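You operate a simulated robot arm through the tools that you are given. There is no shell and no other tool. Be economical: measure what you need, move in short steps, check, and stop when the job is done.

Carry out the task below with a simulated robot arm. There is one attempt and no reset: what you move stays moved.

TASK
Open the table drawer, take the green cube from the drawer table and leave it in the inside of the table drawer, then shut the drawer. Then push the sliding lid shut. Then put the bottle that says "soap" from the long table on the top of the warm cabinet. Then put the cloth on the long table away on the shelf under the sink. Then open the fridge door. Keep to this order. Set down upright: what you pick out.

The check looks at the end state, three seconds after you hand in, the way a careful person would. Anything else that was tipped, shoved, dropped, spilled or broken makes it a failure. Lids that push on must go on centred and level and be pressed home; caps that screw on are set level and turned clockwise until they are tight. Flat cloth is picked up by pressing the open fingertips on it (5 to 10 N) and closing them slowly along it; thin cloth reads only 2 to 8 mm in the jaws.

THE ROBOT
A 6-joint arm with a four-finger gripper on a trunk, on a base that drives. Base frame: it is fixed to the floor where the robot stands at the start and does not move with it; the origin is under the middle of the robot, x ahead of it, y to its left, z up; the surface under the hand at the start is at about z = 87.9. Units: cm, degrees, N and s.
Its first joint turns from -166.0 to 166.0 degrees. Places, roughly: cloth (9x7x3 cm) [-430, 320, 90]; cream cleaner, square bottle [-375, 325, 100]; cube [100, 25, 100]; fridge door [-380, -30, 70]; inside of the table drawer [80, 10, 70]; shelf under the sink (17x88 cm) [-34, -74, 30]; sliding lid [-210, 440, 90]; table drawer [90, 10, 70]; top of the warm cabinet [-400, 340, 130]. Payload 3.67 kg.
The TCP is the grasp point between the finger pads, 2.8 cm short of the fingertips. In the tool frame z runs along the fingers and y along their closing line. Largest opening 11.2 cm; the body of the gripper starts 7.3 cm behind the TCP.
Orientation is that of the tool frame in the base frame, as a unit quaternion [x, y, z, w]. With the fingers straight down and closing along the base's y, the tool's x points along the base's -x, its y along +y and its z along -z.

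THE INTERFACE
- The arm moves only by the tool jog_arm. Its arguments are lists of equal length, an entry for each row: "travel": the shift along the base's x, y, z in cm, a list of three; "rot": the turn, a rotation vector about the base's x, y, z in degrees, a list of three; "grip": the opening, from 0 (shut) to 1 (fully open). In form: {"travel": [[dx, dy, dz], ...], "rot": [[wx, wy, wz], ...], "grip": [grip, ...]}. A call has 1 to 10 rows; each row shifts and turns the commanded pose from where the row before left it. Each row takes 0.2 s and may step no farther than 5 cm and 8.6 degrees from the row before; otherwise, or with a gripper value out of range, the whole call is refused. A pose out of reach is approached as far as the arm can. The call stops where the force on the tool passes 40 N (or 10 N more than at its start, if that is more) or the arm is blocked; 0.2 s more then pass. The fingers move at their own pace and stop on an object; they squeeze with about 31 N. The grip force told is the motor's: it shows also when the fingers shut on nothing. Time passes only in rows, and 0.2 s behind the last, so rows that do not move let the fingers close. The reply holds the time, the measured pose of the TCP, the force on the tool along the base axes, the opening and the grip force, in the units named above and with some noise, with the torque about the TCP (base axes, N m) and any sound that the robot's microphone picked up, and new pictures: "views" is both (left out), scene, wrist or none.
- Cameras (640 x 400 px; columns grow to the right, rows downward): "scene" is now at [6.85, 14.89, 131.84]; the picture's right is [-0.81, -0.59, 0.00], its down [-0.39, 0.53, -0.75] and it looks along [0.44, -0.61, -0.66] (base axes); focal length 214 px, centre (320, 200). "wrist" rides on the gripper at [6, -1.8, -10.4] in the tool frame; the picture's right is [0.29, 0.96, 0.00], its down [-0.80, 0.24, -0.55] and it looks along [-0.53, 0.16, 0.83] (tool axes); focal length 234 px, centre (320, 200). There is no depth. A picture from a camera that has moved, and an enlarged one, comes with that camera's place and axes in the base frame and with its lens.
- roll_base(legs): drives the robot by 1 to 6 legs, each [ahead, left, turn to the left] in cm, cm and degrees, along the robot's own axes; the way and the turn of a leg run together, so that a leg with both is an arc; at most 150 cm and 180 degrees a leg. The arm and the cameras ride along, it lands a little off, and it stops where it bumps. It gives what a move gives, and a new picture of the scene camera.
- head_to(pan, tilt): turns the head with the scene camera to pan (to the left, within 143 degrees either way) and tilt (down, from -29 to 69), counted from straight ahead of the robot. It gives what a move gives, and a new picture of the scene camera.
- inspect(camera, box): a new picture of the part [left, top, right, bottom] of that camera's present view, enlarged. No time passes.
- close_job(): hands the job in; it is judged then, once.

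Work in short steps. Places have to be worked out from the pictures, the camera data and where the tool is seen: move nearer, look again, correct. Check each grasp and each placing, and mend what went wrong. You have 165 turns and 260 pictures in all, those below and enlarged ones among them. Open the gripper and draw the arm clear of the work before you hand the job in, unless the task says otherwise; then end with one line.

The tools are called after "Request:" by a JSON object that holds its "api" and its "payload". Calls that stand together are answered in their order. jog_arm: Moves the arm, as the interface text tells. Its arguments: {"type":"object","properties":{"travel":{"type":"array","items":{"type":"array","items":{"type":"number"}}},"rot":{"type":"array","items":{"type":"array","items":{"type":"number"}}},"grip":{"type":"array","items":{"type":"number"}},"views":{"type":"string","enum":["both","scene","wrist","none"]}},"required":["travel","rot","grip"]} The other tools are called the same way: roll_base (legs) drives the base; head_to (pan, tilt) turns the head that bears the scene camera; inspect (camera, box) takes an enlarged picture of a part of a camera's view; close_job () hands the job in.

At the start:

```text
clock: 0.0
position: [62.51, 0.36, 111.79]
ee_rot: [0.0, 1.0, -0.001, 0.0]
ft_force: [1.1, -1.1, -0.2]
ft_torque: [-0.01, -0.03, -0.01]
gripper_width: 11.17
grasp_force: 0.1
robot x, y, heading: [-0.04, 0.24, -0.0]
head pan, tilt: [-53.8, 41.5]
```

scene: 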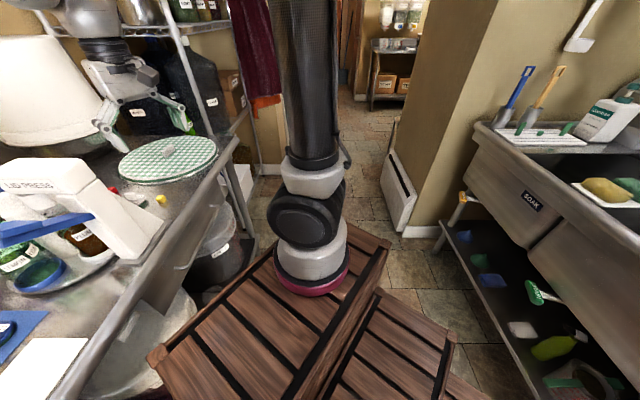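
wrist: 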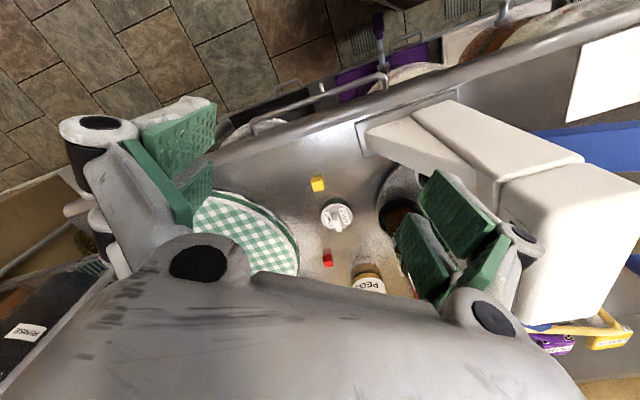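

The scene camera looks off to the right, so I turn the head ahead to see the table, the drawer and the cube.

Request:
{"api": "head_to", "payload": {"pan": 10, "tilt": 40}}

```text
clock: 1.3
position: [62.4, 0.33, 111.91]
ee_rot: [0.0, 1.0, 0.0, 0.0]
ft_force: [-0.1, -0.2, -0.8]
ft_torque: [-0.02, 0.0, 0.01]
gripper_width: 11.21
grasp_force: 0.2
robot x, y, heading: [-0.2, -0.0, -0.0]
head pan, tilt: [10.0, 40.0]
camera scene: at [10.26, 23.14, 132.05], right [0.17, -0.98, 0.0], down [-0.63, -0.11, -0.77], along [0.75, 0.13, -0.64], focal length 214 px, centre (320, 200)
```

scene: 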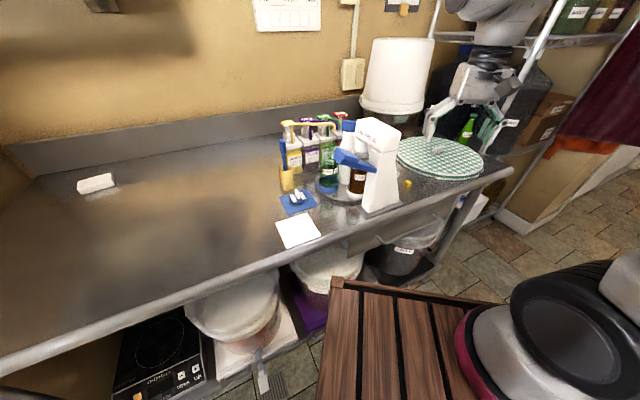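

Zoom in on the table clutter to find the green cube and the drawer.

Request:
{"api": "inspect", "payload": {"camera": "scene", "box": [260, 90, 500, 240]}}

Request:
{"api": "inspect", "payload": {"camera": "wrist", "box": [200, 80, 460, 300]}}

Request:
{"api": "inspect", "payload": {"camera": "scene", "box": [230, 200, 480, 356]}}

```text
2.67 times, centred on (380, 165) of scene
camera zoom: at [10.26, 23.14, 132.05], right [0.17, -0.98, 0.0], down [-0.63, -0.11, -0.77], along [0.75, 0.13, -0.64], focal length 572 px, centre (160, 293)
```

zoom: 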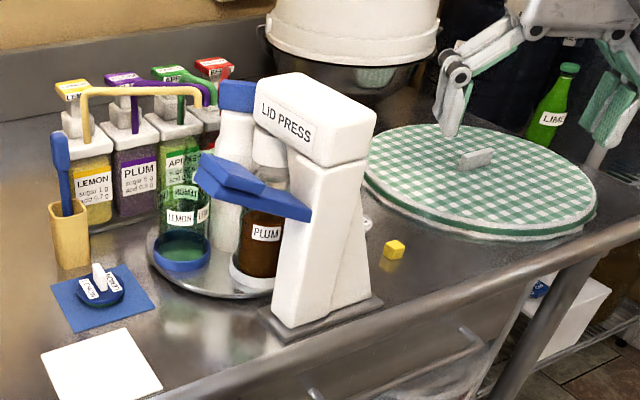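

```text
1.82 times, centred on (330, 190) of wrist
camera zoom: at [56.61, -1.5, 122.18], right [-0.29, 0.96, 0.0], down [0.8, 0.24, 0.55], along [0.53, 0.16, -0.83], focal length 426 px, centre (302, 218)
```

zoom: 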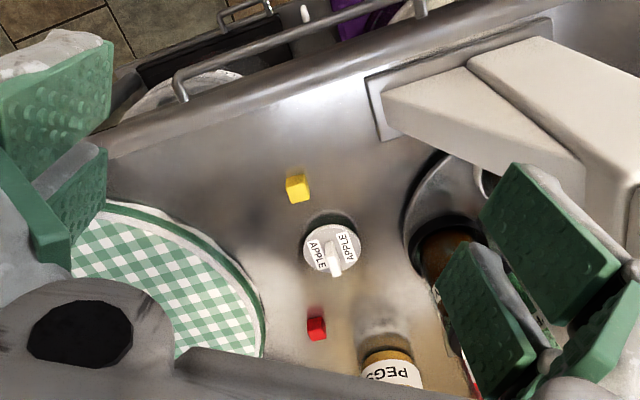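

```text
2.56 times, centred on (355, 278) of scene
camera zoom: at [10.26, 23.14, 132.05], right [0.17, -0.98, 0.0], down [-0.63, -0.11, -0.77], along [0.75, 0.13, -0.64], focal length 549 px, centre (230, 0)
```

zoom: 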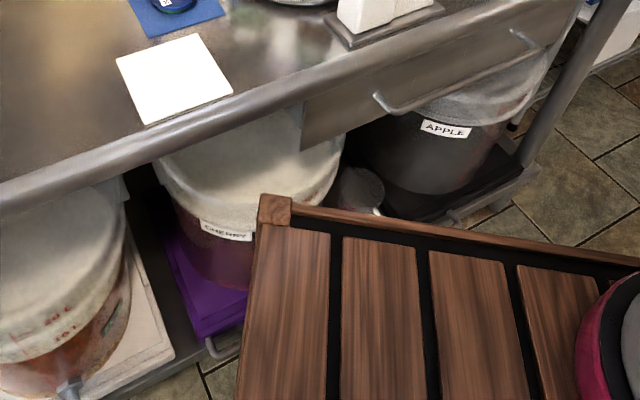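

The table edge runs at about 35° to my axes: along (.58,-.815). The handle runs from about (58.5,11.7) to (73,-9.8) at z≈77. The green cube isn't seen yet, so I turn the tool to face the table squarely and tilt it forward to look farther.

Request:
{"api": "jog_arm", "payload": {"travel": [[0, 0, 3], [0, 0, 3], [0, 0, 3], [0, 0, 3], [0, 0, 0], [0, 0, 0], [0, 0, 0], [0, 0, 0]], "rot": [[0, 0, 8.5], [0, 0, 8.5], [0, 0, 8.5], [0, 0, 8.5], [4.64, -6.52, 0], [4.64, -6.52, 0], [4.64, -6.52, 0], [4.64, -6.52, 0]], "grip": [1, 1, 1, 1, 1, 1, 1, 1], "views": "wrist"}}

Request:
{"api": "head_to", "payload": {"pan": -20, "tilt": 55}}

```text
clock: 3.1
position: [62.52, 0.33, 123.81]
ee_rot: [-0.28, 0.919, 0.087, 0.262]
ft_force: [0.2, 0.5, 0.1]
ft_torque: [0.0, 0.0, -0.02]
gripper_width: 11.23
grasp_force: 0.1
robot x, y, heading: [-0.03, 0.11, 0.1]
head pan, tilt: [10.0, 40.0]
camera wrist: at [54.94, -7.18, 129.38], right [-0.74, 0.66, -0.14], down [0.19, 0.4, 0.9], along [0.64, 0.64, -0.42], focal length 234 px, centre (320, 200)
```

wrist: 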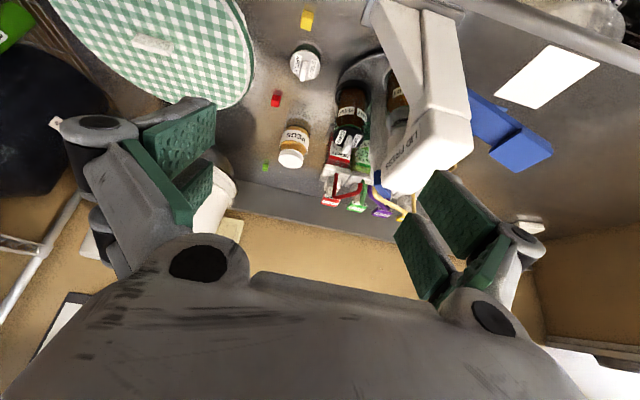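

```text
clock: 4.1
position: [62.5, 0.41, 123.94]
ee_rot: [-0.282, 0.919, 0.088, 0.262]
ft_force: [-0.5, 0.2, 0.3]
ft_torque: [0.0, 0.03, 0.02]
gripper_width: 11.22
grasp_force: 0.0
robot x, y, heading: [0.3, 0.27, 0.3]
head pan, tilt: [-20.0, 55.0]
camera scene: at [8.67, 19.21, 129.98], right [-0.34, -0.94, 0.0], down [-0.77, 0.28, -0.57], along [0.54, -0.2, -0.82], focal length 214 px, centre (320, 200)
```

scene: 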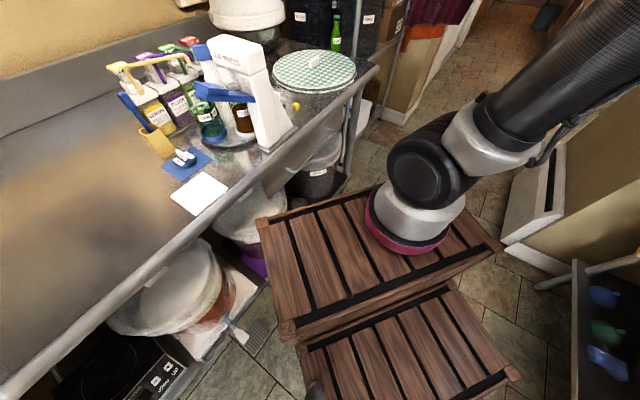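

The green cube is seen at about (117,27,89), too far from here, and the drawer handle is close. I back off, square up to the table and shift right so that the drawer is straight ahead.

Request:
{"api": "roll_base", "payload": {"legs": [[-15, 0, 0], [0, 0, 35.2], [0, -44, 0]]}}

```text
clock: 9.4
position: [60.97, -0.12, 123.84]
ee_rot: [-0.544, 0.793, 0.162, 0.223]
ft_force: [0.2, -0.1, -0.4]
ft_torque: [0.05, 0.01, -0.01]
gripper_width: 11.2
grasp_force: 0.1
robot x, y, heading: [9.95, -36.28, 34.7]
head pan, tilt: [-20.0, 55.0]
camera scene: at [6.14, -15.39, 129.98], right [0.26, -0.97, 0.0], down [-0.79, -0.21, -0.57], along [0.55, 0.15, -0.82], focal length 214 px, centre (320, 200)
```

scene: 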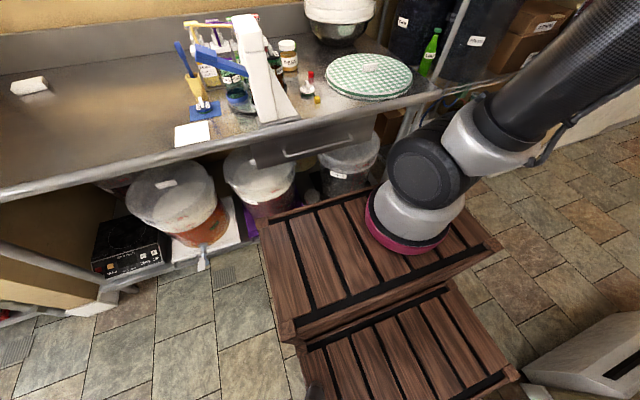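

Robot at (9.95,-36.28), heading 34.7°, drawer nearly straight ahead. I roll the gripper 90° about its axis, tilting it further, to straddle the bar handle, and look at the handle closely.

Request:
{"api": "jog_arm", "payload": {"travel": [[0, 0, 0], [0, 0, 0], [0, 0, 0], [0, 0, 0], [0, 0, 0], [0, 0, 0], [0, 0, 0], [0, 0, 0], [0, 0, 0], [0, 0, 0]], "rot": [[3.66, 2.03, -7.5], [3.66, 2.03, -7.5], [3.66, 2.03, -7.5], [3.66, 2.03, -7.5], [3.66, 2.03, -7.5], [3.66, 2.03, -7.5], [3.66, 2.03, -7.5], [3.66, 2.03, -7.5], [3.66, 2.03, -7.5], [3.66, 2.03, -7.5]], "grip": [1, 1, 1, 1, 1, 1, 1, 1, 1, 1], "views": "wrist"}}

Request:
{"api": "head_to", "payload": {"pan": -12, "tilt": 40}}

Request:
{"api": "inspect", "payload": {"camera": "scene", "box": [220, 120, 420, 245]}}

```text
clock: 11.6
position: [61.04, -0.08, 123.77]
ee_rot: [0.165, 0.893, 0.303, 0.291]
ft_force: [0.0, 0.2, 0.6]
ft_torque: [0.04, -0.01, 0.0]
gripper_width: 11.19
grasp_force: 0.0
robot x, y, heading: [10.0, -35.92, 34.8]
head pan, tilt: [-20.0, 55.0]
camera wrist: at [49.83, -3.39, 126.89], right [-0.11, 0.86, 0.49], down [0.31, -0.44, 0.84], along [0.95, 0.24, -0.22], focal length 234 px, centre (320, 200)
```

wrist: 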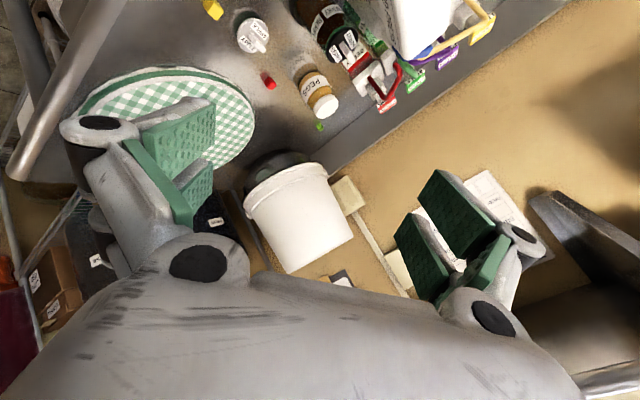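

```text
clock: 12.4
position: [60.97, -0.19, 123.95]
ee_rot: [0.165, 0.893, 0.303, 0.29]
ft_force: [0.4, -0.1, -0.9]
ft_torque: [0.01, 0.01, 0.0]
gripper_width: 11.19
grasp_force: 0.1
robot x, y, heading: [9.72, -36.25, 34.7]
head pan, tilt: [-12.0, 40.0]
camera scene: at [7.0, -13.94, 132.04], right [0.39, -0.92, 0.0], down [-0.59, -0.25, -0.77], along [0.71, 0.3, -0.64], focal length 214 px, centre (320, 200)
```

scene: 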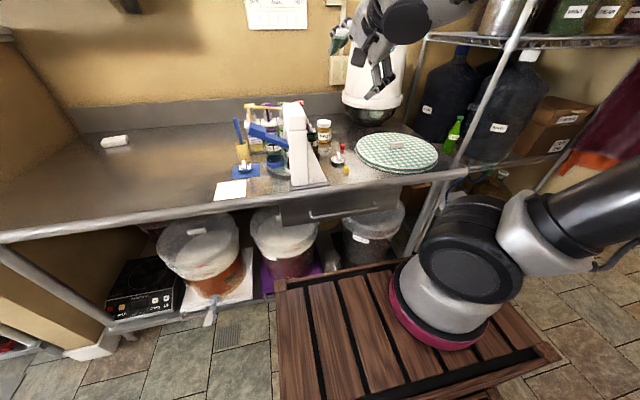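

```text
3.20 times, centred on (320, 182) of scene
camera zoom: at [7.0, -13.94, 132.04], right [0.39, -0.92, 0.0], down [-0.59, -0.25, -0.77], along [0.71, 0.3, -0.64], focal length 686 px, centre (320, 256)
```

zoom: 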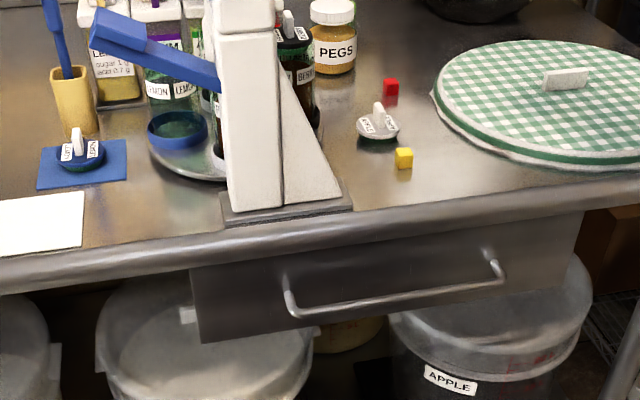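

The handle's middle is near (65.2,0.9,77). The tool already points at the table 40° below level, so I roll it the remaining 33°, level it by 15° more, narrow the opening and come down before the handle.

Request:
{"api": "jog_arm", "payload": {"travel": [[-1, -0.7, 0], [-1, -0.7, 0], [-1, -0.7, 0], [-1, -0.7, 0], [0, -0.2, -4], [0, -0.2, -4], [0, -0.2, -5], [0, -0.2, -5]], "rot": [[5.2, 3.74, -5.45], [5.2, 3.74, -5.45], [5.2, 3.74, -5.45], [5.2, 3.74, -5.45], [4.35, -6.35, 0], [4.35, -6.35, 0], [0, 0, 0], [0, 0, 0]], "grip": [0.4, 0.4, 0.4, 0.4, 0.4, 0.4, 0.4, 0.4], "views": "both"}}

```text
clock: 14.2
position: [61.48, -1.73, 128.75]
ee_rot: [0.384, 0.752, 0.477, 0.244]
ft_force: [-0.4, -0.5, -0.3]
ft_torque: [-0.02, -0.01, 0.03]
gripper_width: 4.46
grasp_force: 0.0
out of reach, approached as far as the arm can: row 5, 6, 7, 8
robot x, y, heading: [9.98, -35.94, 35.2]
head pan, tilt: [-12.0, 40.0]
camera scene: at [7.0, -13.94, 132.05], right [0.39, -0.92, 0.0], down [-0.59, -0.25, -0.77], along [0.71, 0.3, -0.64], focal length 214 px, centre (320, 200)
camera wrist: at [49.89, -2.92, 131.55], right [0.16, 0.47, 0.87], down [0.14, -0.88, 0.45], along [0.98, 0.05, -0.21], focal length 234 px, centre (320, 200)
```

scene: 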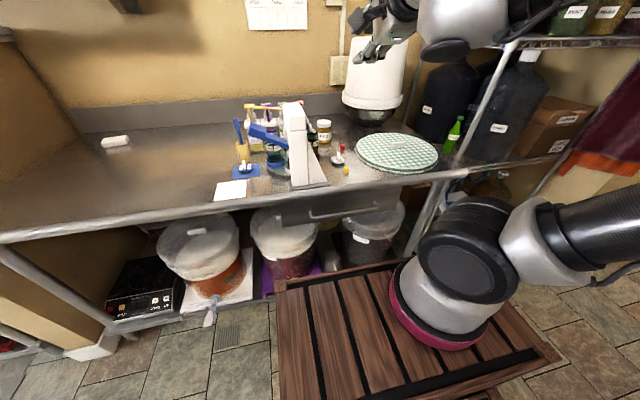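
wrist: 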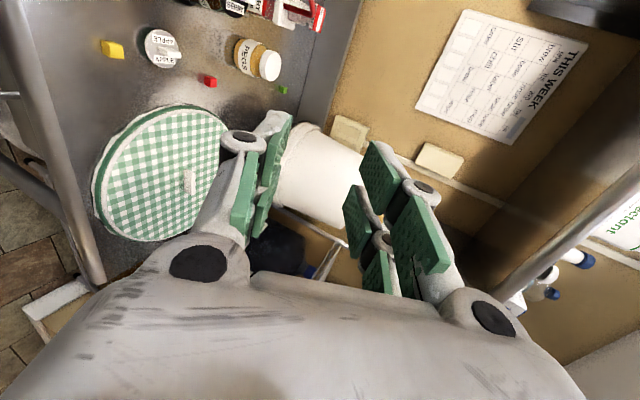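

The level pose is out of reach so close to the trunk. I shift the base to the right of the drawer, which gives the arm more distance and leaves room for the drawer to open.

Request:
{"api": "roll_base", "payload": {"legs": [[0, -44, 0]]}}

```text
clock: 16.9
position: [86.26, -37.59, 128.83]
ee_rot: [0.405, 0.741, 0.47, 0.258]
ft_force: [5.4, 1.0, 1.5]
ft_torque: [-0.01, 0.22, 0.26]
gripper_width: 4.49
grasp_force: 0.0
robot x, y, heading: [32.77, -69.18, 31.6]
head pan, tilt: [-12.0, 40.0]
camera scene: at [31.25, -46.66, 132.04], right [0.34, -0.94, 0.0], down [-0.61, -0.22, -0.77], along [0.72, 0.26, -0.64], focal length 214 px, centre (320, 200)
```

scene: 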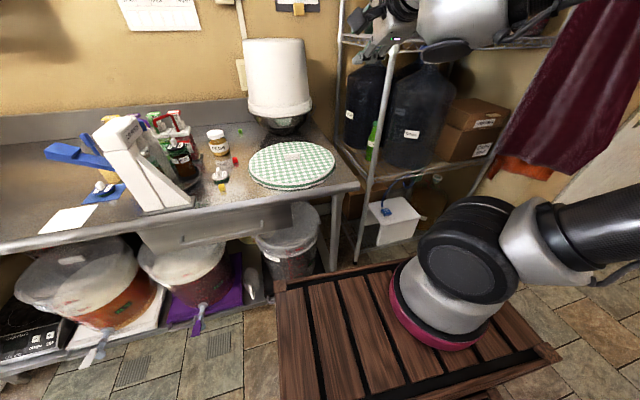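

The force and the lost heading suggest that the gripper brushed the shelf rack's front. I back away slightly and look.

Request:
{"api": "roll_base", "payload": {"legs": [[-6, 3, 0], [0, 0, 3.5]]}}

Request:
{"api": "head_to", "payload": {"pan": -12, "tilt": 20}}

```text
clock: 18.3
position: [77.63, -35.0, 128.81]
ee_rot: [0.382, 0.753, 0.478, 0.243]
ft_force: [0.1, -0.4, 0.9]
ft_torque: [0.0, 0.0, 0.01]
gripper_width: 4.46
grasp_force: 0.1
robot x, y, heading: [25.9, -69.9, 35.2]
head pan, tilt: [-12.0, 40.0]
camera scene: at [23.2, -47.4, 132.05], right [0.39, -0.92, 0.0], down [-0.59, -0.25, -0.77], along [0.7, 0.3, -0.64], focal length 214 px, centre (320, 200)
```

scene: 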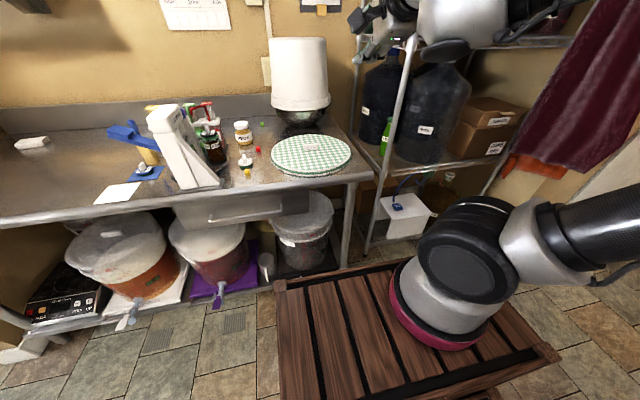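

```text
clock: 19.1
position: [77.68, -35.08, 128.83]
ee_rot: [0.382, 0.753, 0.478, 0.243]
ft_force: [0.2, 0.0, -0.6]
ft_torque: [0.01, 0.01, 0.0]
gripper_width: 4.49
grasp_force: 0.0
robot x, y, heading: [26.46, -69.64, 35.1]
head pan, tilt: [-12.0, 20.0]
camera scene: at [23.95, -47.09, 135.18], right [0.39, -0.92, 0.0], down [-0.32, -0.13, -0.94], along [0.86, 0.37, -0.34], focal length 214 px, centre (320, 200)
```

scene: 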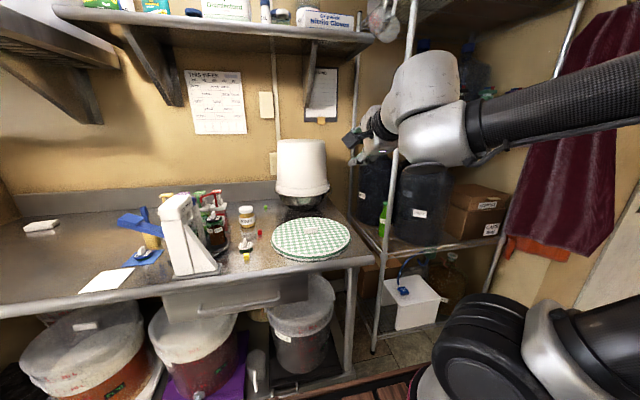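

Clear now with no load. I swing left to stand in front of the handle at height.

Request:
{"api": "jog_arm", "payload": {"travel": [[-2.4, 3.9, 0], [-2.4, 3.9, 0], [-2.4, 3.9, 0], [-2.4, 3.9, 0], [-2.4, 3.9, 0], [-2.4, 3.9, -3], [-2.4, 3.9, -3], [-2.3, 3.8, -3]], "rot": [[0, 0, 0], [0, 0, 0], [0, 0, 0], [0, 0, 0], [0, 0, 0], [0, 0, 0], [0, 0, 0], [0, 0, 0]], "grip": [0.4, 0.4, 0.4, 0.4, 0.4, 0.4, 0.4, 0.4], "views": "scene"}}

```text
refused: row 6 steps farther than a row can; nothing moved
```

Row 6 was too long, so I shorten it.

Request:
{"api": "jog_arm", "payload": {"travel": [[-2.4, 3.9, 0], [-2.4, 3.9, 0], [-2.4, 3.9, 0], [-2.4, 3.9, 0], [-2.4, 3.9, 0], [-2.4, 3.9, 0], [-2.4, 3.9, 0], [-2.3, 3.8, 0], [0, 0, -4], [0, 0, -4]], "rot": [[0, 0, 0], [0, 0, 0], [0, 0, 0], [0, 0, 0], [0, 0, 0], [0, 0, 0], [0, 0, 0], [0, 0, 0], [0, 0, 0], [0, 0, 0]], "grip": [0.4, 0.4, 0.4, 0.4, 0.4, 0.4, 0.4, 0.4, 0.4, 0.4], "views": "scene"}}

```text
clock: 21.3
position: [70.24, -9.27, 141.01]
ee_rot: [0.379, 0.761, 0.469, 0.242]
ft_force: [0.0, 0.2, 1.2]
ft_torque: [-0.04, 0.0, -0.02]
gripper_width: 4.51
grasp_force: 0.1
out of reach, approached as far as the arm can: row 1, 2, 3, 4, 5, 6, 7, 8, 9, 10
robot x, y, heading: [26.06, -69.91, 35.1]
head pan, tilt: [-12.0, 20.0]
camera scene: at [23.93, -47.09, 135.19], right [0.39, -0.92, 0.0], down [-0.31, -0.13, -0.94], along [0.86, 0.37, -0.34], focal length 214 px, centre (320, 200)
```

scene: 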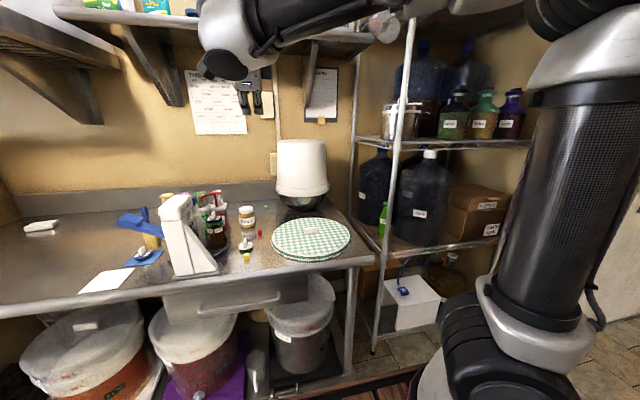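

The folded arm can't get this close from here. I drive to the left side so that the handle lies about 75 cm from the arm's base axis.

Request:
{"api": "roll_base", "payload": {"legs": [[0, 92, 0]]}}

```text
clock: 26.2
position: [18.22, 66.17, 140.98]
ee_rot: [0.382, 0.758, 0.468, 0.244]
ft_force: [0.1, 0.5, 0.0]
ft_torque: [0.0, 0.0, 0.01]
gripper_width: 4.47
grasp_force: 0.0
robot x, y, heading: [-26.68, 5.75, 34.7]
head pan, tilt: [-12.0, 20.0]
camera scene: at [-28.62, 28.69, 135.19], right [0.38, -0.92, 0.0], down [-0.32, -0.13, -0.94], along [0.87, 0.36, -0.34], focal length 214 px, centre (320, 200)
```

scene: 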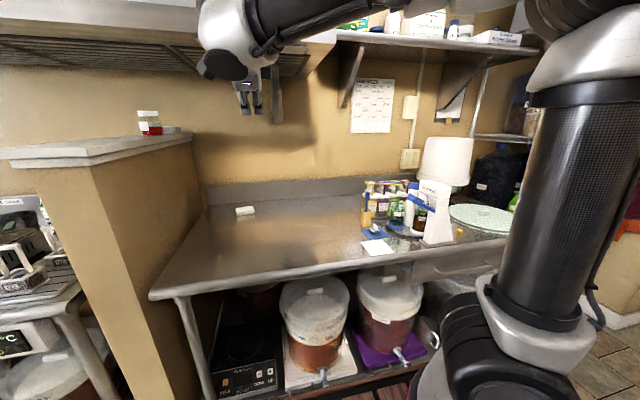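

Now the handle lies to my right-front. I sweep the hand along the table front at height to stand before the handle.

Request:
{"api": "jog_arm", "payload": {"travel": [[2.5, -4.3, 0], [2.5, -4.3, 0], [2.5, -4.3, 0], [2.5, -4.3, 0], [2.5, -4.3, 0], [2.5, -4.3, 0], [2.5, -4.3, 0], [2.5, -4.3, 0], [2.5, -4.3, 0], [2.5, -4.3, 0]], "rot": [[0, 0, 0], [0, 0, 0], [0, 0, 0], [0, 0, 0], [0, 0, 0], [0, 0, 0], [0, 0, 0], [0, 0, 0], [0, 0, 0], [0, 0, 0]], "grip": [0.4, 0.4, 0.4, 0.4, 0.4, 0.4, 0.4, 0.4, 0.4, 0.4], "views": "none"}}

Request:
{"api": "jog_arm", "payload": {"travel": [[2.5, -4.2, 0], [2.5, -4.2, 0], [2.5, -4.2, 0], [2.5, -4.2, 0], [2.5, -4.2, 0], [2.5, -4.2, 0], [0, 0, -4], [0, 0, -4], [0, 0, -4], [0, 0, -4]], "rot": [[0, 0, 0], [0, 0, 0], [0, 0, 0], [0, 0, 0], [0, 0, 0], [0, 0, 0], [0, 0, 0], [0, 0, 0], [0, 0, 0], [0, 0, 0]], "grip": [0.4, 0.4, 0.4, 0.4, 0.4, 0.4, 0.4, 0.4, 0.4, 0.4], "views": "scene"}}

```text
clock: 28.4
position: [43.19, 23.05, 140.96]
ee_rot: [0.382, 0.758, 0.469, 0.243]
ft_force: [-1.0, 0.4, -0.1]
ft_torque: [-0.03, 0.01, -0.05]
gripper_width: 4.48
grasp_force: 0.0
robot x, y, heading: [-26.4, 5.93, 34.5]
head pan, tilt: [-12.0, 20.0]
```

```text
clock: 30.6
position: [58.23, -2.24, 125.04]
ee_rot: [0.382, 0.759, 0.468, 0.244]
ft_force: [-0.3, -0.1, 0.9]
ft_torque: [-0.04, 0.02, -0.06]
gripper_width: 4.48
grasp_force: 0.1
robot x, y, heading: [-27.01, 6.71, 34.5]
head pan, tilt: [-12.0, 20.0]
camera scene: at [-28.64, 28.68, 135.19], right [0.38, -0.92, 0.0], down [-0.32, -0.13, -0.94], along [0.87, 0.36, -0.34], focal length 214 px, centre (320, 200)
```

scene: 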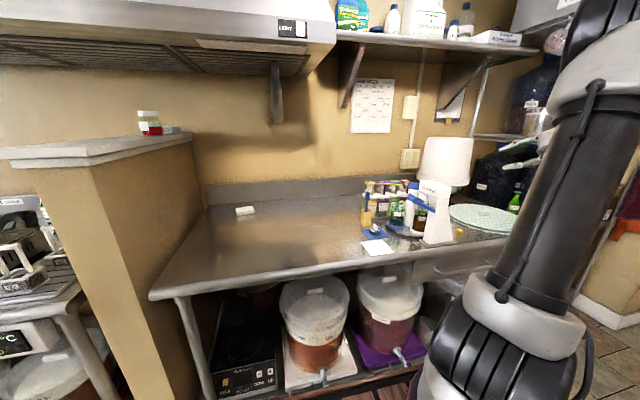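

Reachable now. I descend in front of the handle.

Request:
{"api": "jog_arm", "payload": {"travel": [[0, -0.2, -4.8], [0, -0.2, -4.8], [0, -0.2, -4.8], [0, -0.2, -4.8], [0, -0.2, -4.8], [0, -0.2, -4.8], [0, -0.2, -4.8], [0, -0.2, -4.8]], "rot": [[0, 0, 0], [0, 0, 0], [0, 0, 0], [0, 0, 0], [0, 0, 0], [0, 0, 0], [0, 0, 0], [0, 0, 0]], "grip": [0.4, 0.4, 0.4, 0.4, 0.4, 0.4, 0.4, 0.4], "views": "wrist"}}

Request:
{"api": "head_to", "payload": {"pan": -35, "tilt": 30}}

```text
clock: 32.4
position: [58.15, -3.85, 86.41]
ee_rot: [0.382, 0.759, 0.468, 0.245]
ft_force: [-0.3, 0.6, 0.4]
ft_torque: [0.01, 0.0, -0.05]
gripper_width: 4.46
grasp_force: 0.2
robot x, y, heading: [-26.29, 6.28, 34.4]
head pan, tilt: [-12.0, 20.0]
camera wrist: at [46.65, -4.88, 89.26], right [0.17, 0.49, 0.85], down [0.15, -0.87, 0.47], along [0.97, 0.05, -0.22], focal length 234 px, centre (320, 200)
```

wrist: 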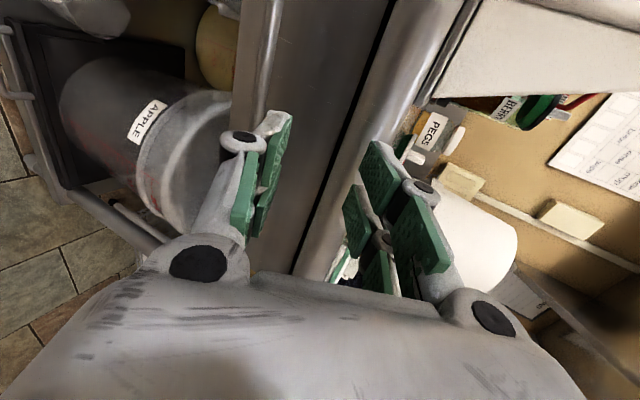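

```text
clock: 33.2
position: [58.25, -3.79, 86.42]
ee_rot: [0.382, 0.759, 0.468, 0.244]
ft_force: [0.5, -0.8, -0.8]
ft_torque: [-0.01, 0.01, 0.0]
gripper_width: 4.49
grasp_force: 0.2
robot x, y, heading: [-26.36, 6.58, 34.6]
head pan, tilt: [-35.0, 30.0]
camera scene: at [-28.16, 25.04, 133.59], right [-0.01, -1.0, 0.0], down [-0.5, 0.0, -0.87], along [0.87, -0.01, -0.5], focal length 214 px, centre (320, 200)
```

scene: 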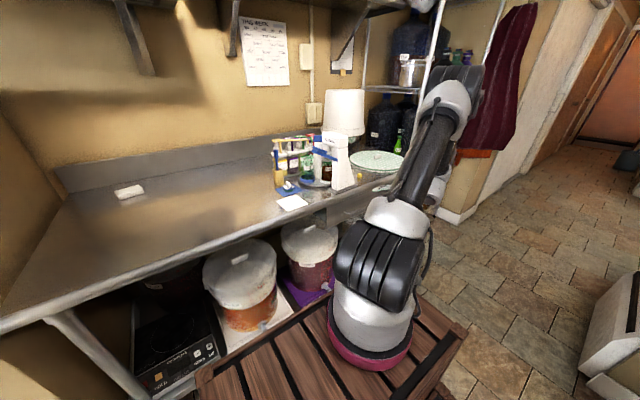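

The bar lies low in the gap between the drawer face and the tool (z≈76.5). I line up on the tool axis below the table edge first.

Request:
{"api": "jog_arm", "payload": {"travel": [[-0.8, -0.8, -2.5], [-0.8, -0.8, -2.4], [2.2, 1.6, -1.3], [2.2, 1.6, -1.3]], "rot": [[0, 0, 0], [0, 0, 0], [0, 0, 0], [0, 0, 0]], "grip": [0.33, 0.33, 0.33, 0.33], "views": "wrist"}}

Request:
{"api": "inspect", "payload": {"camera": "scene", "box": [270, 140, 460, 260]}}

```text
clock: 34.2
position: [60.91, -2.01, 79.03]
ee_rot: [0.383, 0.759, 0.467, 0.243]
ft_force: [-0.8, -0.3, 0.2]
ft_torque: [-0.02, 0.06, 0.0]
gripper_width: 3.73
grasp_force: 0.1
robot x, y, heading: [-26.67, 6.22, 34.5]
head pan, tilt: [-35.0, 30.0]
camera wrist: at [49.25, -3.15, 81.9], right [0.17, 0.49, 0.85], down [0.15, -0.87, 0.47], along [0.97, 0.05, -0.22], focal length 234 px, centre (320, 200)
```

wrist: 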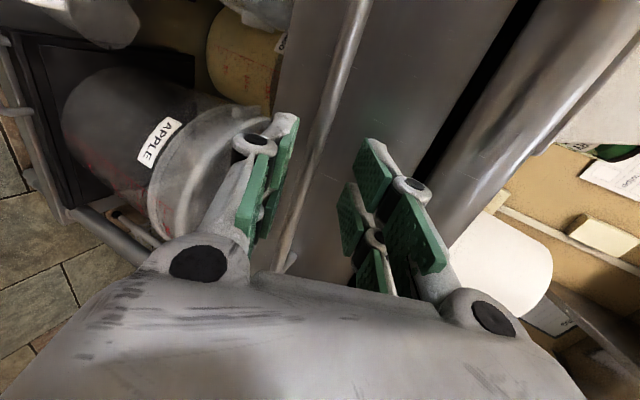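

```text
3.33 times, centred on (365, 200) of scene
camera zoom: at [-28.17, 25.02, 133.59], right [-0.01, -1.0, 0.0], down [-0.5, 0.0, -0.87], along [0.87, -0.01, -0.5], focal length 715 px, centre (170, 200)
```

zoom: 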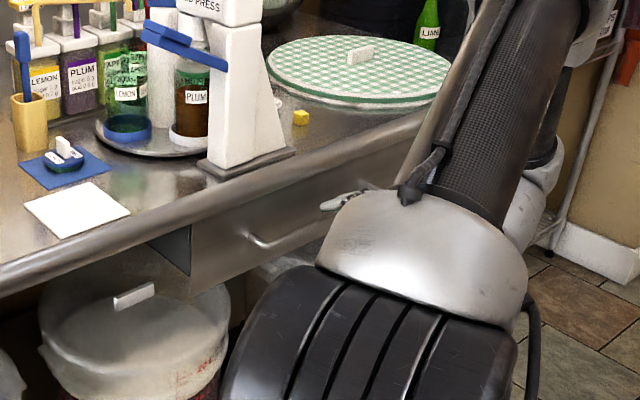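

The bar passes between the fingers, about 1 cm low. I drop a little and advance along the tool axis.

Request:
{"api": "jog_arm", "payload": {"travel": [[0, 0, -0.9], [1.1, 0.8, -0.64], [1.1, 0.8, -0.64]], "rot": [[0, 0, 0], [0, 0, 0], [0, 0, 0]], "grip": [0.33, 0.33, 0.33], "views": "wrist"}}

```text
clock: 35.0
position: [63.14, -0.5, 76.95]
ee_rot: [0.381, 0.759, 0.468, 0.243]
ft_force: [-0.8, 0.6, -1.1]
ft_torque: [0.01, -0.01, -0.02]
gripper_width: 3.7
grasp_force: 0.0
robot x, y, heading: [-26.32, 6.24, 34.7]
head pan, tilt: [-35.0, 30.0]
camera wrist: at [51.61, -1.59, 79.75], right [0.17, 0.49, 0.85], down [0.15, -0.87, 0.47], along [0.97, 0.05, -0.22], focal length 234 px, centre (320, 200)
```

wrist: 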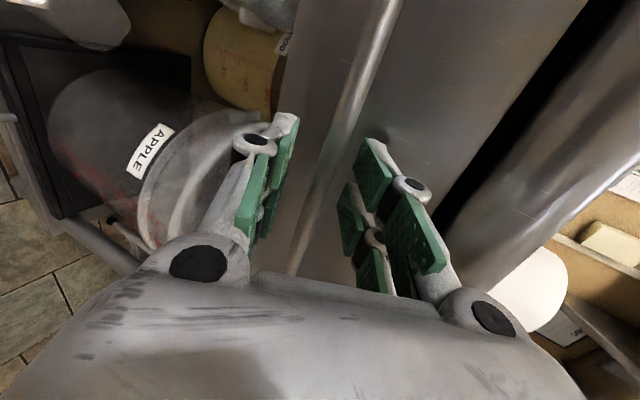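

The fingertips are now about at the bar. I go 2 cm further and close.

Request:
{"api": "jog_arm", "payload": {"travel": [[0.75, 0.52, -0.43], [0.75, 0.52, -0.43], [0, 0, 0], [0, 0, 0], [0, 0, 0], [0, 0, 0]], "rot": [[0, 0, 0], [0, 0, 0], [0, 0, 0], [0, 0, 0], [0, 0, 0], [0, 0, 0]], "grip": [0.33, 0.33, 0.33, 0, 0, 0], "views": "wrist"}}

```text
clock: 35.7
position: [64.44, 0.33, 76.05]
ee_rot: [0.382, 0.758, 0.468, 0.245]
ft_force: [-13.3, -5.8, 7.0]
ft_torque: [0.16, -0.4, 0.0]
gripper_width: 3.75
grasp_force: 0.7
robot x, y, heading: [-26.72, 6.25, 34.6]
head pan, tilt: [-35.0, 30.0]
stopped in row 3: the force on the tool passed its limit at 43 N (the readings are from after the stop); the commanded pose is now the measured one
camera wrist: at [52.88, -0.83, 78.93], right [0.17, 0.49, 0.85], down [0.15, -0.87, 0.47], along [0.97, 0.05, -0.22], focal length 234 px, centre (320, 200)
```

wrist: 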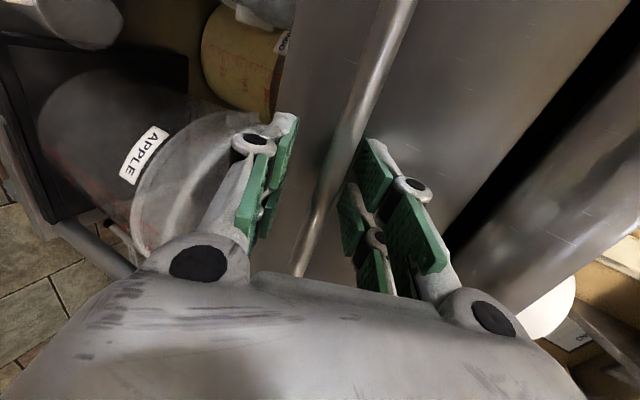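

The upper tip touched the drawer face, so the depth is right. I back 0.3 cm and close on the bar.

Request:
{"api": "jog_arm", "payload": {"travel": [[-0.25, -0.17, 0.1], [0, 0, 0], [0, 0, 0], [0, 0, 0]], "rot": [[0, 0, 0], [0, 0, 0], [0, 0, 0], [0, 0, 0]], "grip": [0.33, 0, 0, 0], "views": "wrist"}}

```text
clock: 36.7
position: [64.4, 0.13, 76.36]
ee_rot: [0.382, 0.758, 0.469, 0.246]
ft_force: [3.8, 6.9, 34.8]
ft_torque: [1.88, 1.22, -0.13]
gripper_width: 1.09
grasp_force: 45.4
robot x, y, heading: [-26.42, 6.09, 34.7]
head pan, tilt: [-35.0, 30.0]
camera wrist: at [52.77, -0.91, 79.21], right [0.16, 0.49, 0.86], down [0.15, -0.87, 0.47], along [0.98, 0.05, -0.22], focal length 234 px, centre (320, 200)
```

wrist: 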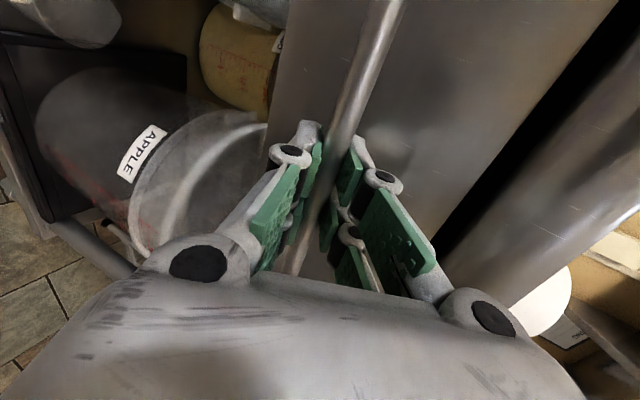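

The bar is gripped (1.1 cm), with 35 N upward, so I ease up slightly and then pull out along the drawer's line.

Request:
{"api": "jog_arm", "payload": {"travel": [[0, 0, 0.4], [-0.83, -0.57, 0], [-1.65, -1.13, 0], [-1.65, -1.13, 0], [-1.65, -1.13, 0]], "rot": [[0, 0, 0], [0, 0, 0], [0, 0, 0], [0, 0, 0], [0, 0, 0]], "grip": [0, 0, 0, 0, 0], "views": "wrist"}}

```text
clock: 37.9
position: [58.29, -3.98, 76.42]
ee_rot: [0.385, 0.758, 0.466, 0.245]
ft_force: [21.2, -30.9, -9.6]
ft_torque: [1.53, 1.1, -1.12]
gripper_width: 1.12
grasp_force: 45.1
robot x, y, heading: [-26.37, 6.07, 34.7]
head pan, tilt: [-35.0, 30.0]
camera wrist: at [46.85, -5.04, 79.29], right [0.17, 0.49, 0.85], down [0.15, -0.87, 0.47], along [0.97, 0.04, -0.22], focal length 234 px, centre (320, 200)
```

wrist: 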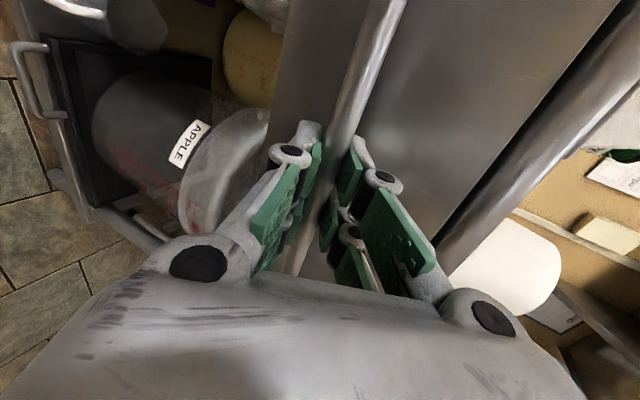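

It's opening, but a sideways load of about 37 N shows that the drawer's line is turned a bit more; I ease sideways and go on along (-.79,-.61).

Request:
{"api": "jog_arm", "payload": {"travel": [[0.2, -0.3, 0.1], [-1.2, -0.95, 0], [-1.2, -0.95, 0], [-1.2, -0.95, 0]], "rot": [[0, 0, 0], [0, 0, 0], [0, 0, 0], [0, 0, 0]], "grip": [0, 0, 0, 0], "views": "none"}}

```text
clock: 38.9
position: [54.75, -6.37, 76.43]
ee_rot: [0.383, 0.76, 0.468, 0.238]
ft_force: [-17.0, 21.4, -37.6]
ft_torque: [1.03, 0.8, -1.04]
gripper_width: 1.1
grasp_force: 45.0
robot x, y, heading: [-26.66, 6.12, 34.4]
head pan, tilt: [-35.0, 30.0]
```

Now the load is reversed, so the first line was right; I ease back and lower slightly, then pull the last few cm (already ~11.6 cm out).

Request:
{"api": "jog_arm", "payload": {"travel": [[-0.15, 0.2, -0.3], [-1.24, -0.84, 0], [-1.24, -0.84, 0], [-1.24, -0.84, 0]], "rot": [[0, 0, 0], [0, 0, 0], [0, 0, 0], [0, 0, 0]], "grip": [0, 0, 0, 0], "views": "scene"}}

Request:
{"api": "inspect", "payload": {"camera": "scene", "box": [250, 130, 460, 260]}}

```text
clock: 39.9
position: [51.18, -9.29, 76.59]
ee_rot: [0.384, 0.759, 0.467, 0.244]
ft_force: [-17.5, 23.9, -20.6]
ft_torque: [1.3, 0.95, -0.75]
gripper_width: 1.07
grasp_force: 45.2
robot x, y, heading: [-26.55, 6.15, 34.4]
head pan, tilt: [-35.0, 30.0]
camera scene: at [-28.16, 25.06, 133.58], right [-0.01, -1.0, 0.0], down [-0.5, 0.0, -0.87], along [0.87, -0.01, -0.5], focal length 214 px, centre (320, 200)
```

scene: 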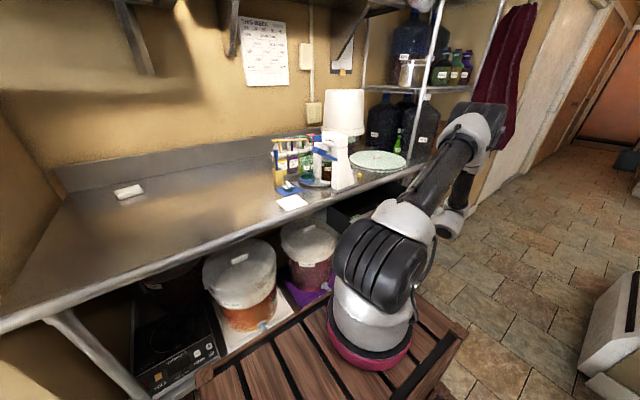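

```text
3.05 times, centred on (355, 195) of scene
camera zoom: at [-28.16, 25.06, 133.58], right [-0.01, -1.0, 0.0], down [-0.5, 0.0, -0.87], along [0.87, -0.01, -0.5], focal length 654 px, centre (213, 215)
```

zoom: 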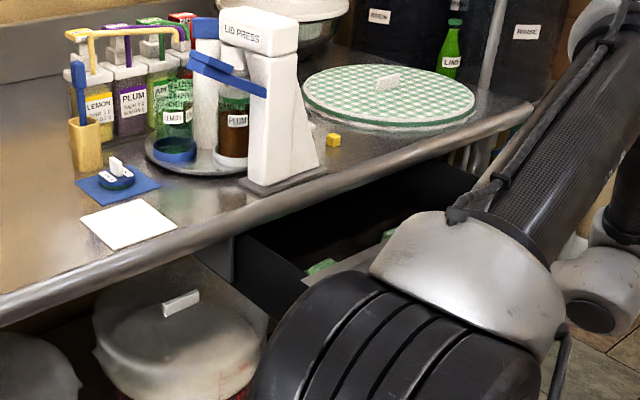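

The drawer is out by about 16 cm, enough. I release and back off along the tool axis, then look into it.

Request:
{"api": "jog_arm", "payload": {"travel": [[0.1, -0.2, -0.2], [0, 0, 0], [0, 0, 0], [-1.5, -1.1, 0.85], [-2.2, -1.6, 1.3], [-2.2, -1.6, 1.3], [0, 0, 4.5], [0, 0, 4.5], [0, 0, 4.5]], "rot": [[0, 0, 0], [0, 0, 0], [0, 0, 0], [0, 0, 0], [0, 0, 0], [0, 0, 0], [0, 0, 0], [0, 0, 0], [0, 0, 0]], "grip": [0.35, 0.35, 0.35, 0.35, 0.35, 0.35, 0.35, 0.35, 0.35], "views": "both"}}

```text
clock: 41.9
position: [45.29, -13.94, 93.08]
ee_rot: [0.382, 0.759, 0.468, 0.243]
ft_force: [0.9, 0.3, 0.7]
ft_torque: [0.01, -0.01, 0.0]
gripper_width: 3.91
grasp_force: 0.1
robot x, y, heading: [-26.34, 6.16, 34.5]
head pan, tilt: [-35.0, 30.0]
camera scene: at [-28.15, 24.99, 133.59], right [-0.01, -1.0, 0.0], down [-0.5, 0.0, -0.87], along [0.87, -0.01, -0.5], focal length 214 px, centre (320, 200)
camera wrist: at [33.68, -15.02, 96.03], right [0.17, 0.49, 0.85], down [0.15, -0.87, 0.47], along [0.97, 0.05, -0.22], focal length 234 px, centre (320, 200)
```

scene: 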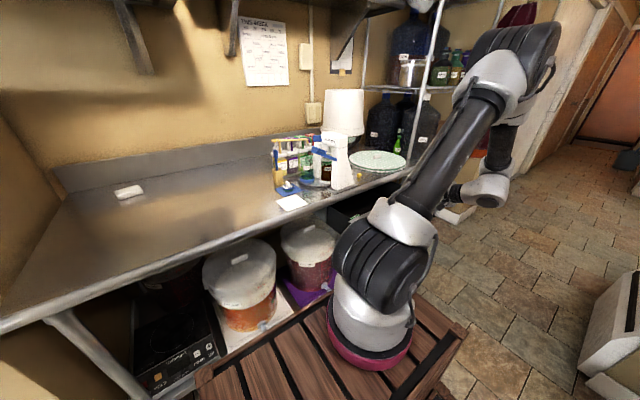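
wrist: 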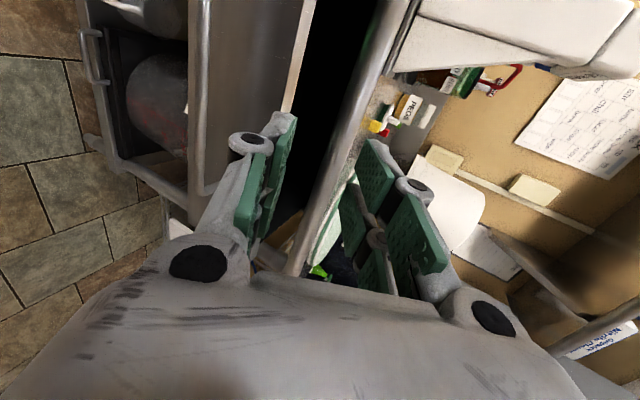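

The drawer stays open. Next the cube: I raise the hand and turn it back to a fingers-down, tilted-forward pose in front of the trunk before driving.

Request:
{"api": "jog_arm", "payload": {"travel": [[0, 0, 4.5], [0, 0, 4.5], [0, 0, 4.5], [0, 0, 4.5], [-0.8, 3.7, 1.5], [-0.8, 3.7, 1.5], [-0.8, 3.7, 1.5], [-0.8, 3.7, 1.5], [-0.8, 3.7, 1.5], [-0.8, 3.7, 1.5]], "rot": [[-6.0, -4.38, 3.5], [-6.0, -4.38, 3.5], [-6.0, -4.38, 3.5], [-6.0, -4.38, 3.5], [-6.0, -4.38, 3.5], [-6.0, -4.38, 3.5], [-6.0, -4.38, 3.5], [-6.0, -4.38, 3.5], [-6.0, -4.38, 3.5], [-6.0, -4.38, 3.5]], "grip": [0.6, 0.6, 0.6, 0.6, 0.6, 0.6, 0.6, 0.6, 0.6, 0.6], "views": "none"}}

Request:
{"api": "jog_arm", "payload": {"travel": [[-0.8, 3.7, 1.5], [-0.8, 3.7, 1.5], [-0.8, 3.7, 1.5], [-0.8, 3.7, 1.5], [-0.8, 3.7, 1.5]], "rot": [[-6.0, -4.38, 3.5], [-4.24, 6.19, 0], [-4.24, 6.19, 0], [-4.24, 6.19, 0], [-4.24, 6.19, 0]], "grip": [0.6, 0.6, 0.6, 0.6, 0.6], "views": "wrist"}}

```text
clock: 44.1
position: [40.5, 8.46, 120.18]
ee_rot: [-0.205, 0.818, 0.19, 0.502]
ft_force: [1.4, -0.1, 0.4]
ft_torque: [0.0, -0.01, 0.06]
gripper_width: 6.72
grasp_force: 0.1
robot x, y, heading: [-26.38, 6.31, 34.5]
head pan, tilt: [-35.0, 30.0]
```

```text
clock: 45.3
position: [36.69, 27.04, 127.6]
ee_rot: [-0.297, 0.906, 0.088, 0.289]
ft_force: [0.5, 0.0, -0.3]
ft_torque: [0.03, 0.02, -0.02]
gripper_width: 6.72
grasp_force: 0.0
robot x, y, heading: [-26.67, 6.12, 34.5]
head pan, tilt: [-35.0, 30.0]
camera wrist: at [28.96, 19.09, 132.58], right [-0.75, 0.63, -0.18], down [0.12, 0.4, 0.91], along [0.65, 0.66, -0.38], focal length 234 px, centre (320, 200)
```

wrist: 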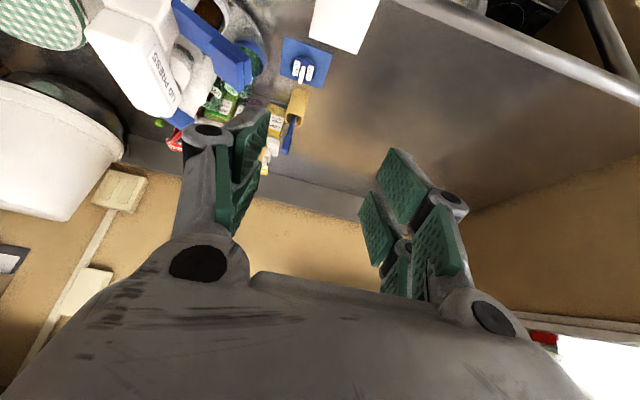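

Pose is good (tilted about 35°). I drive right until in front of the cube, then forward short of the open drawer.

Request:
{"api": "roll_base", "payload": {"legs": [[0, -66, 0], [15, 0, 0]]}}

```text
clock: 50.0
position: [86.47, -18.92, 127.56]
ee_rot: [-0.298, 0.906, 0.089, 0.288]
ft_force: [-0.2, 0.2, 0.0]
ft_torque: [-0.01, 0.01, -0.01]
gripper_width: 6.73
grasp_force: 0.1
robot x, y, heading: [23.57, -40.19, 35.1]
head pan, tilt: [-35.0, 30.0]
camera scene: at [21.68, -21.22, 133.59], right [0.0, -1.0, 0.0], down [-0.5, 0.0, -0.87], along [0.87, 0.0, -0.5], focal length 214 px, centre (320, 200)
```

scene: 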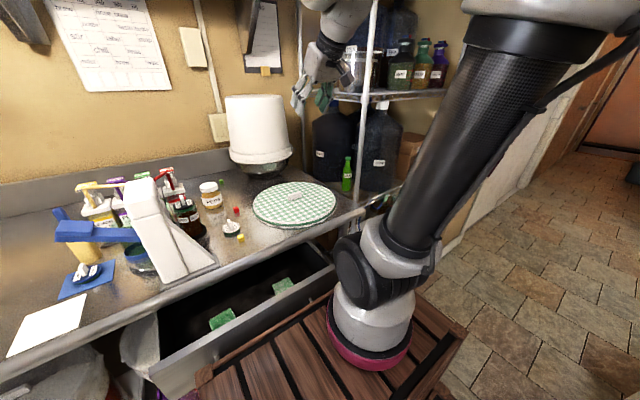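

The drawer is open with room to spare, and the green cube is in view beside the PEGS jar. I zoom to fix its place.

Request:
{"api": "inspect", "payload": {"camera": "scene", "box": [160, 150, 320, 250]}}

Request:
{"api": "inspect", "payload": {"camera": "wrist", "box": [160, 0, 480, 200]}}

Request:
{"api": "inspect", "payload": {"camera": "scene", "box": [140, 230, 400, 392]}}

```text
4.00 times, centred on (240, 200) of scene
camera zoom: at [21.68, -21.22, 133.59], right [0.0, -1.0, 0.0], down [-0.5, 0.0, -0.87], along [0.87, 0.0, -0.5], focal length 858 px, centre (640, 200)
```

zoom: 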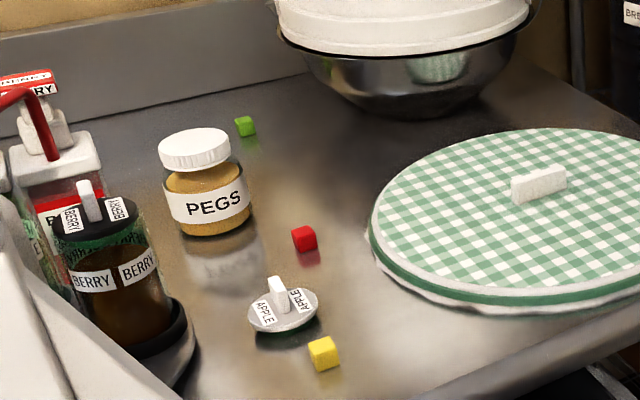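

```text
2.00 times, centred on (320, 100) of wrist
camera zoom: at [78.87, -26.81, 132.52], right [-0.76, 0.63, -0.18], down [0.12, 0.4, 0.91], along [0.64, 0.67, -0.38], focal length 468 px, centre (320, 400)
```

zoom: 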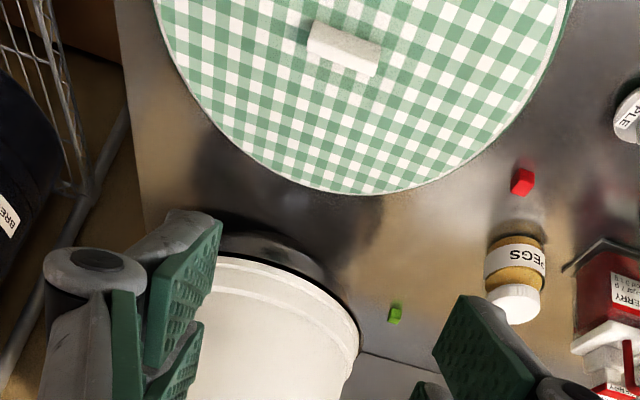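

```text
2.46 times, centred on (270, 311) of scene
camera zoom: at [21.68, -21.22, 133.59], right [0.0, -1.0, 0.0], down [-0.5, 0.0, -0.87], along [0.87, 0.0, -0.5], focal length 528 px, centre (443, -73)
```

zoom: 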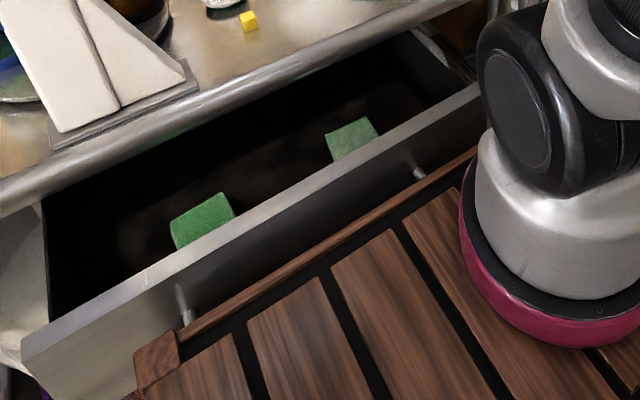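

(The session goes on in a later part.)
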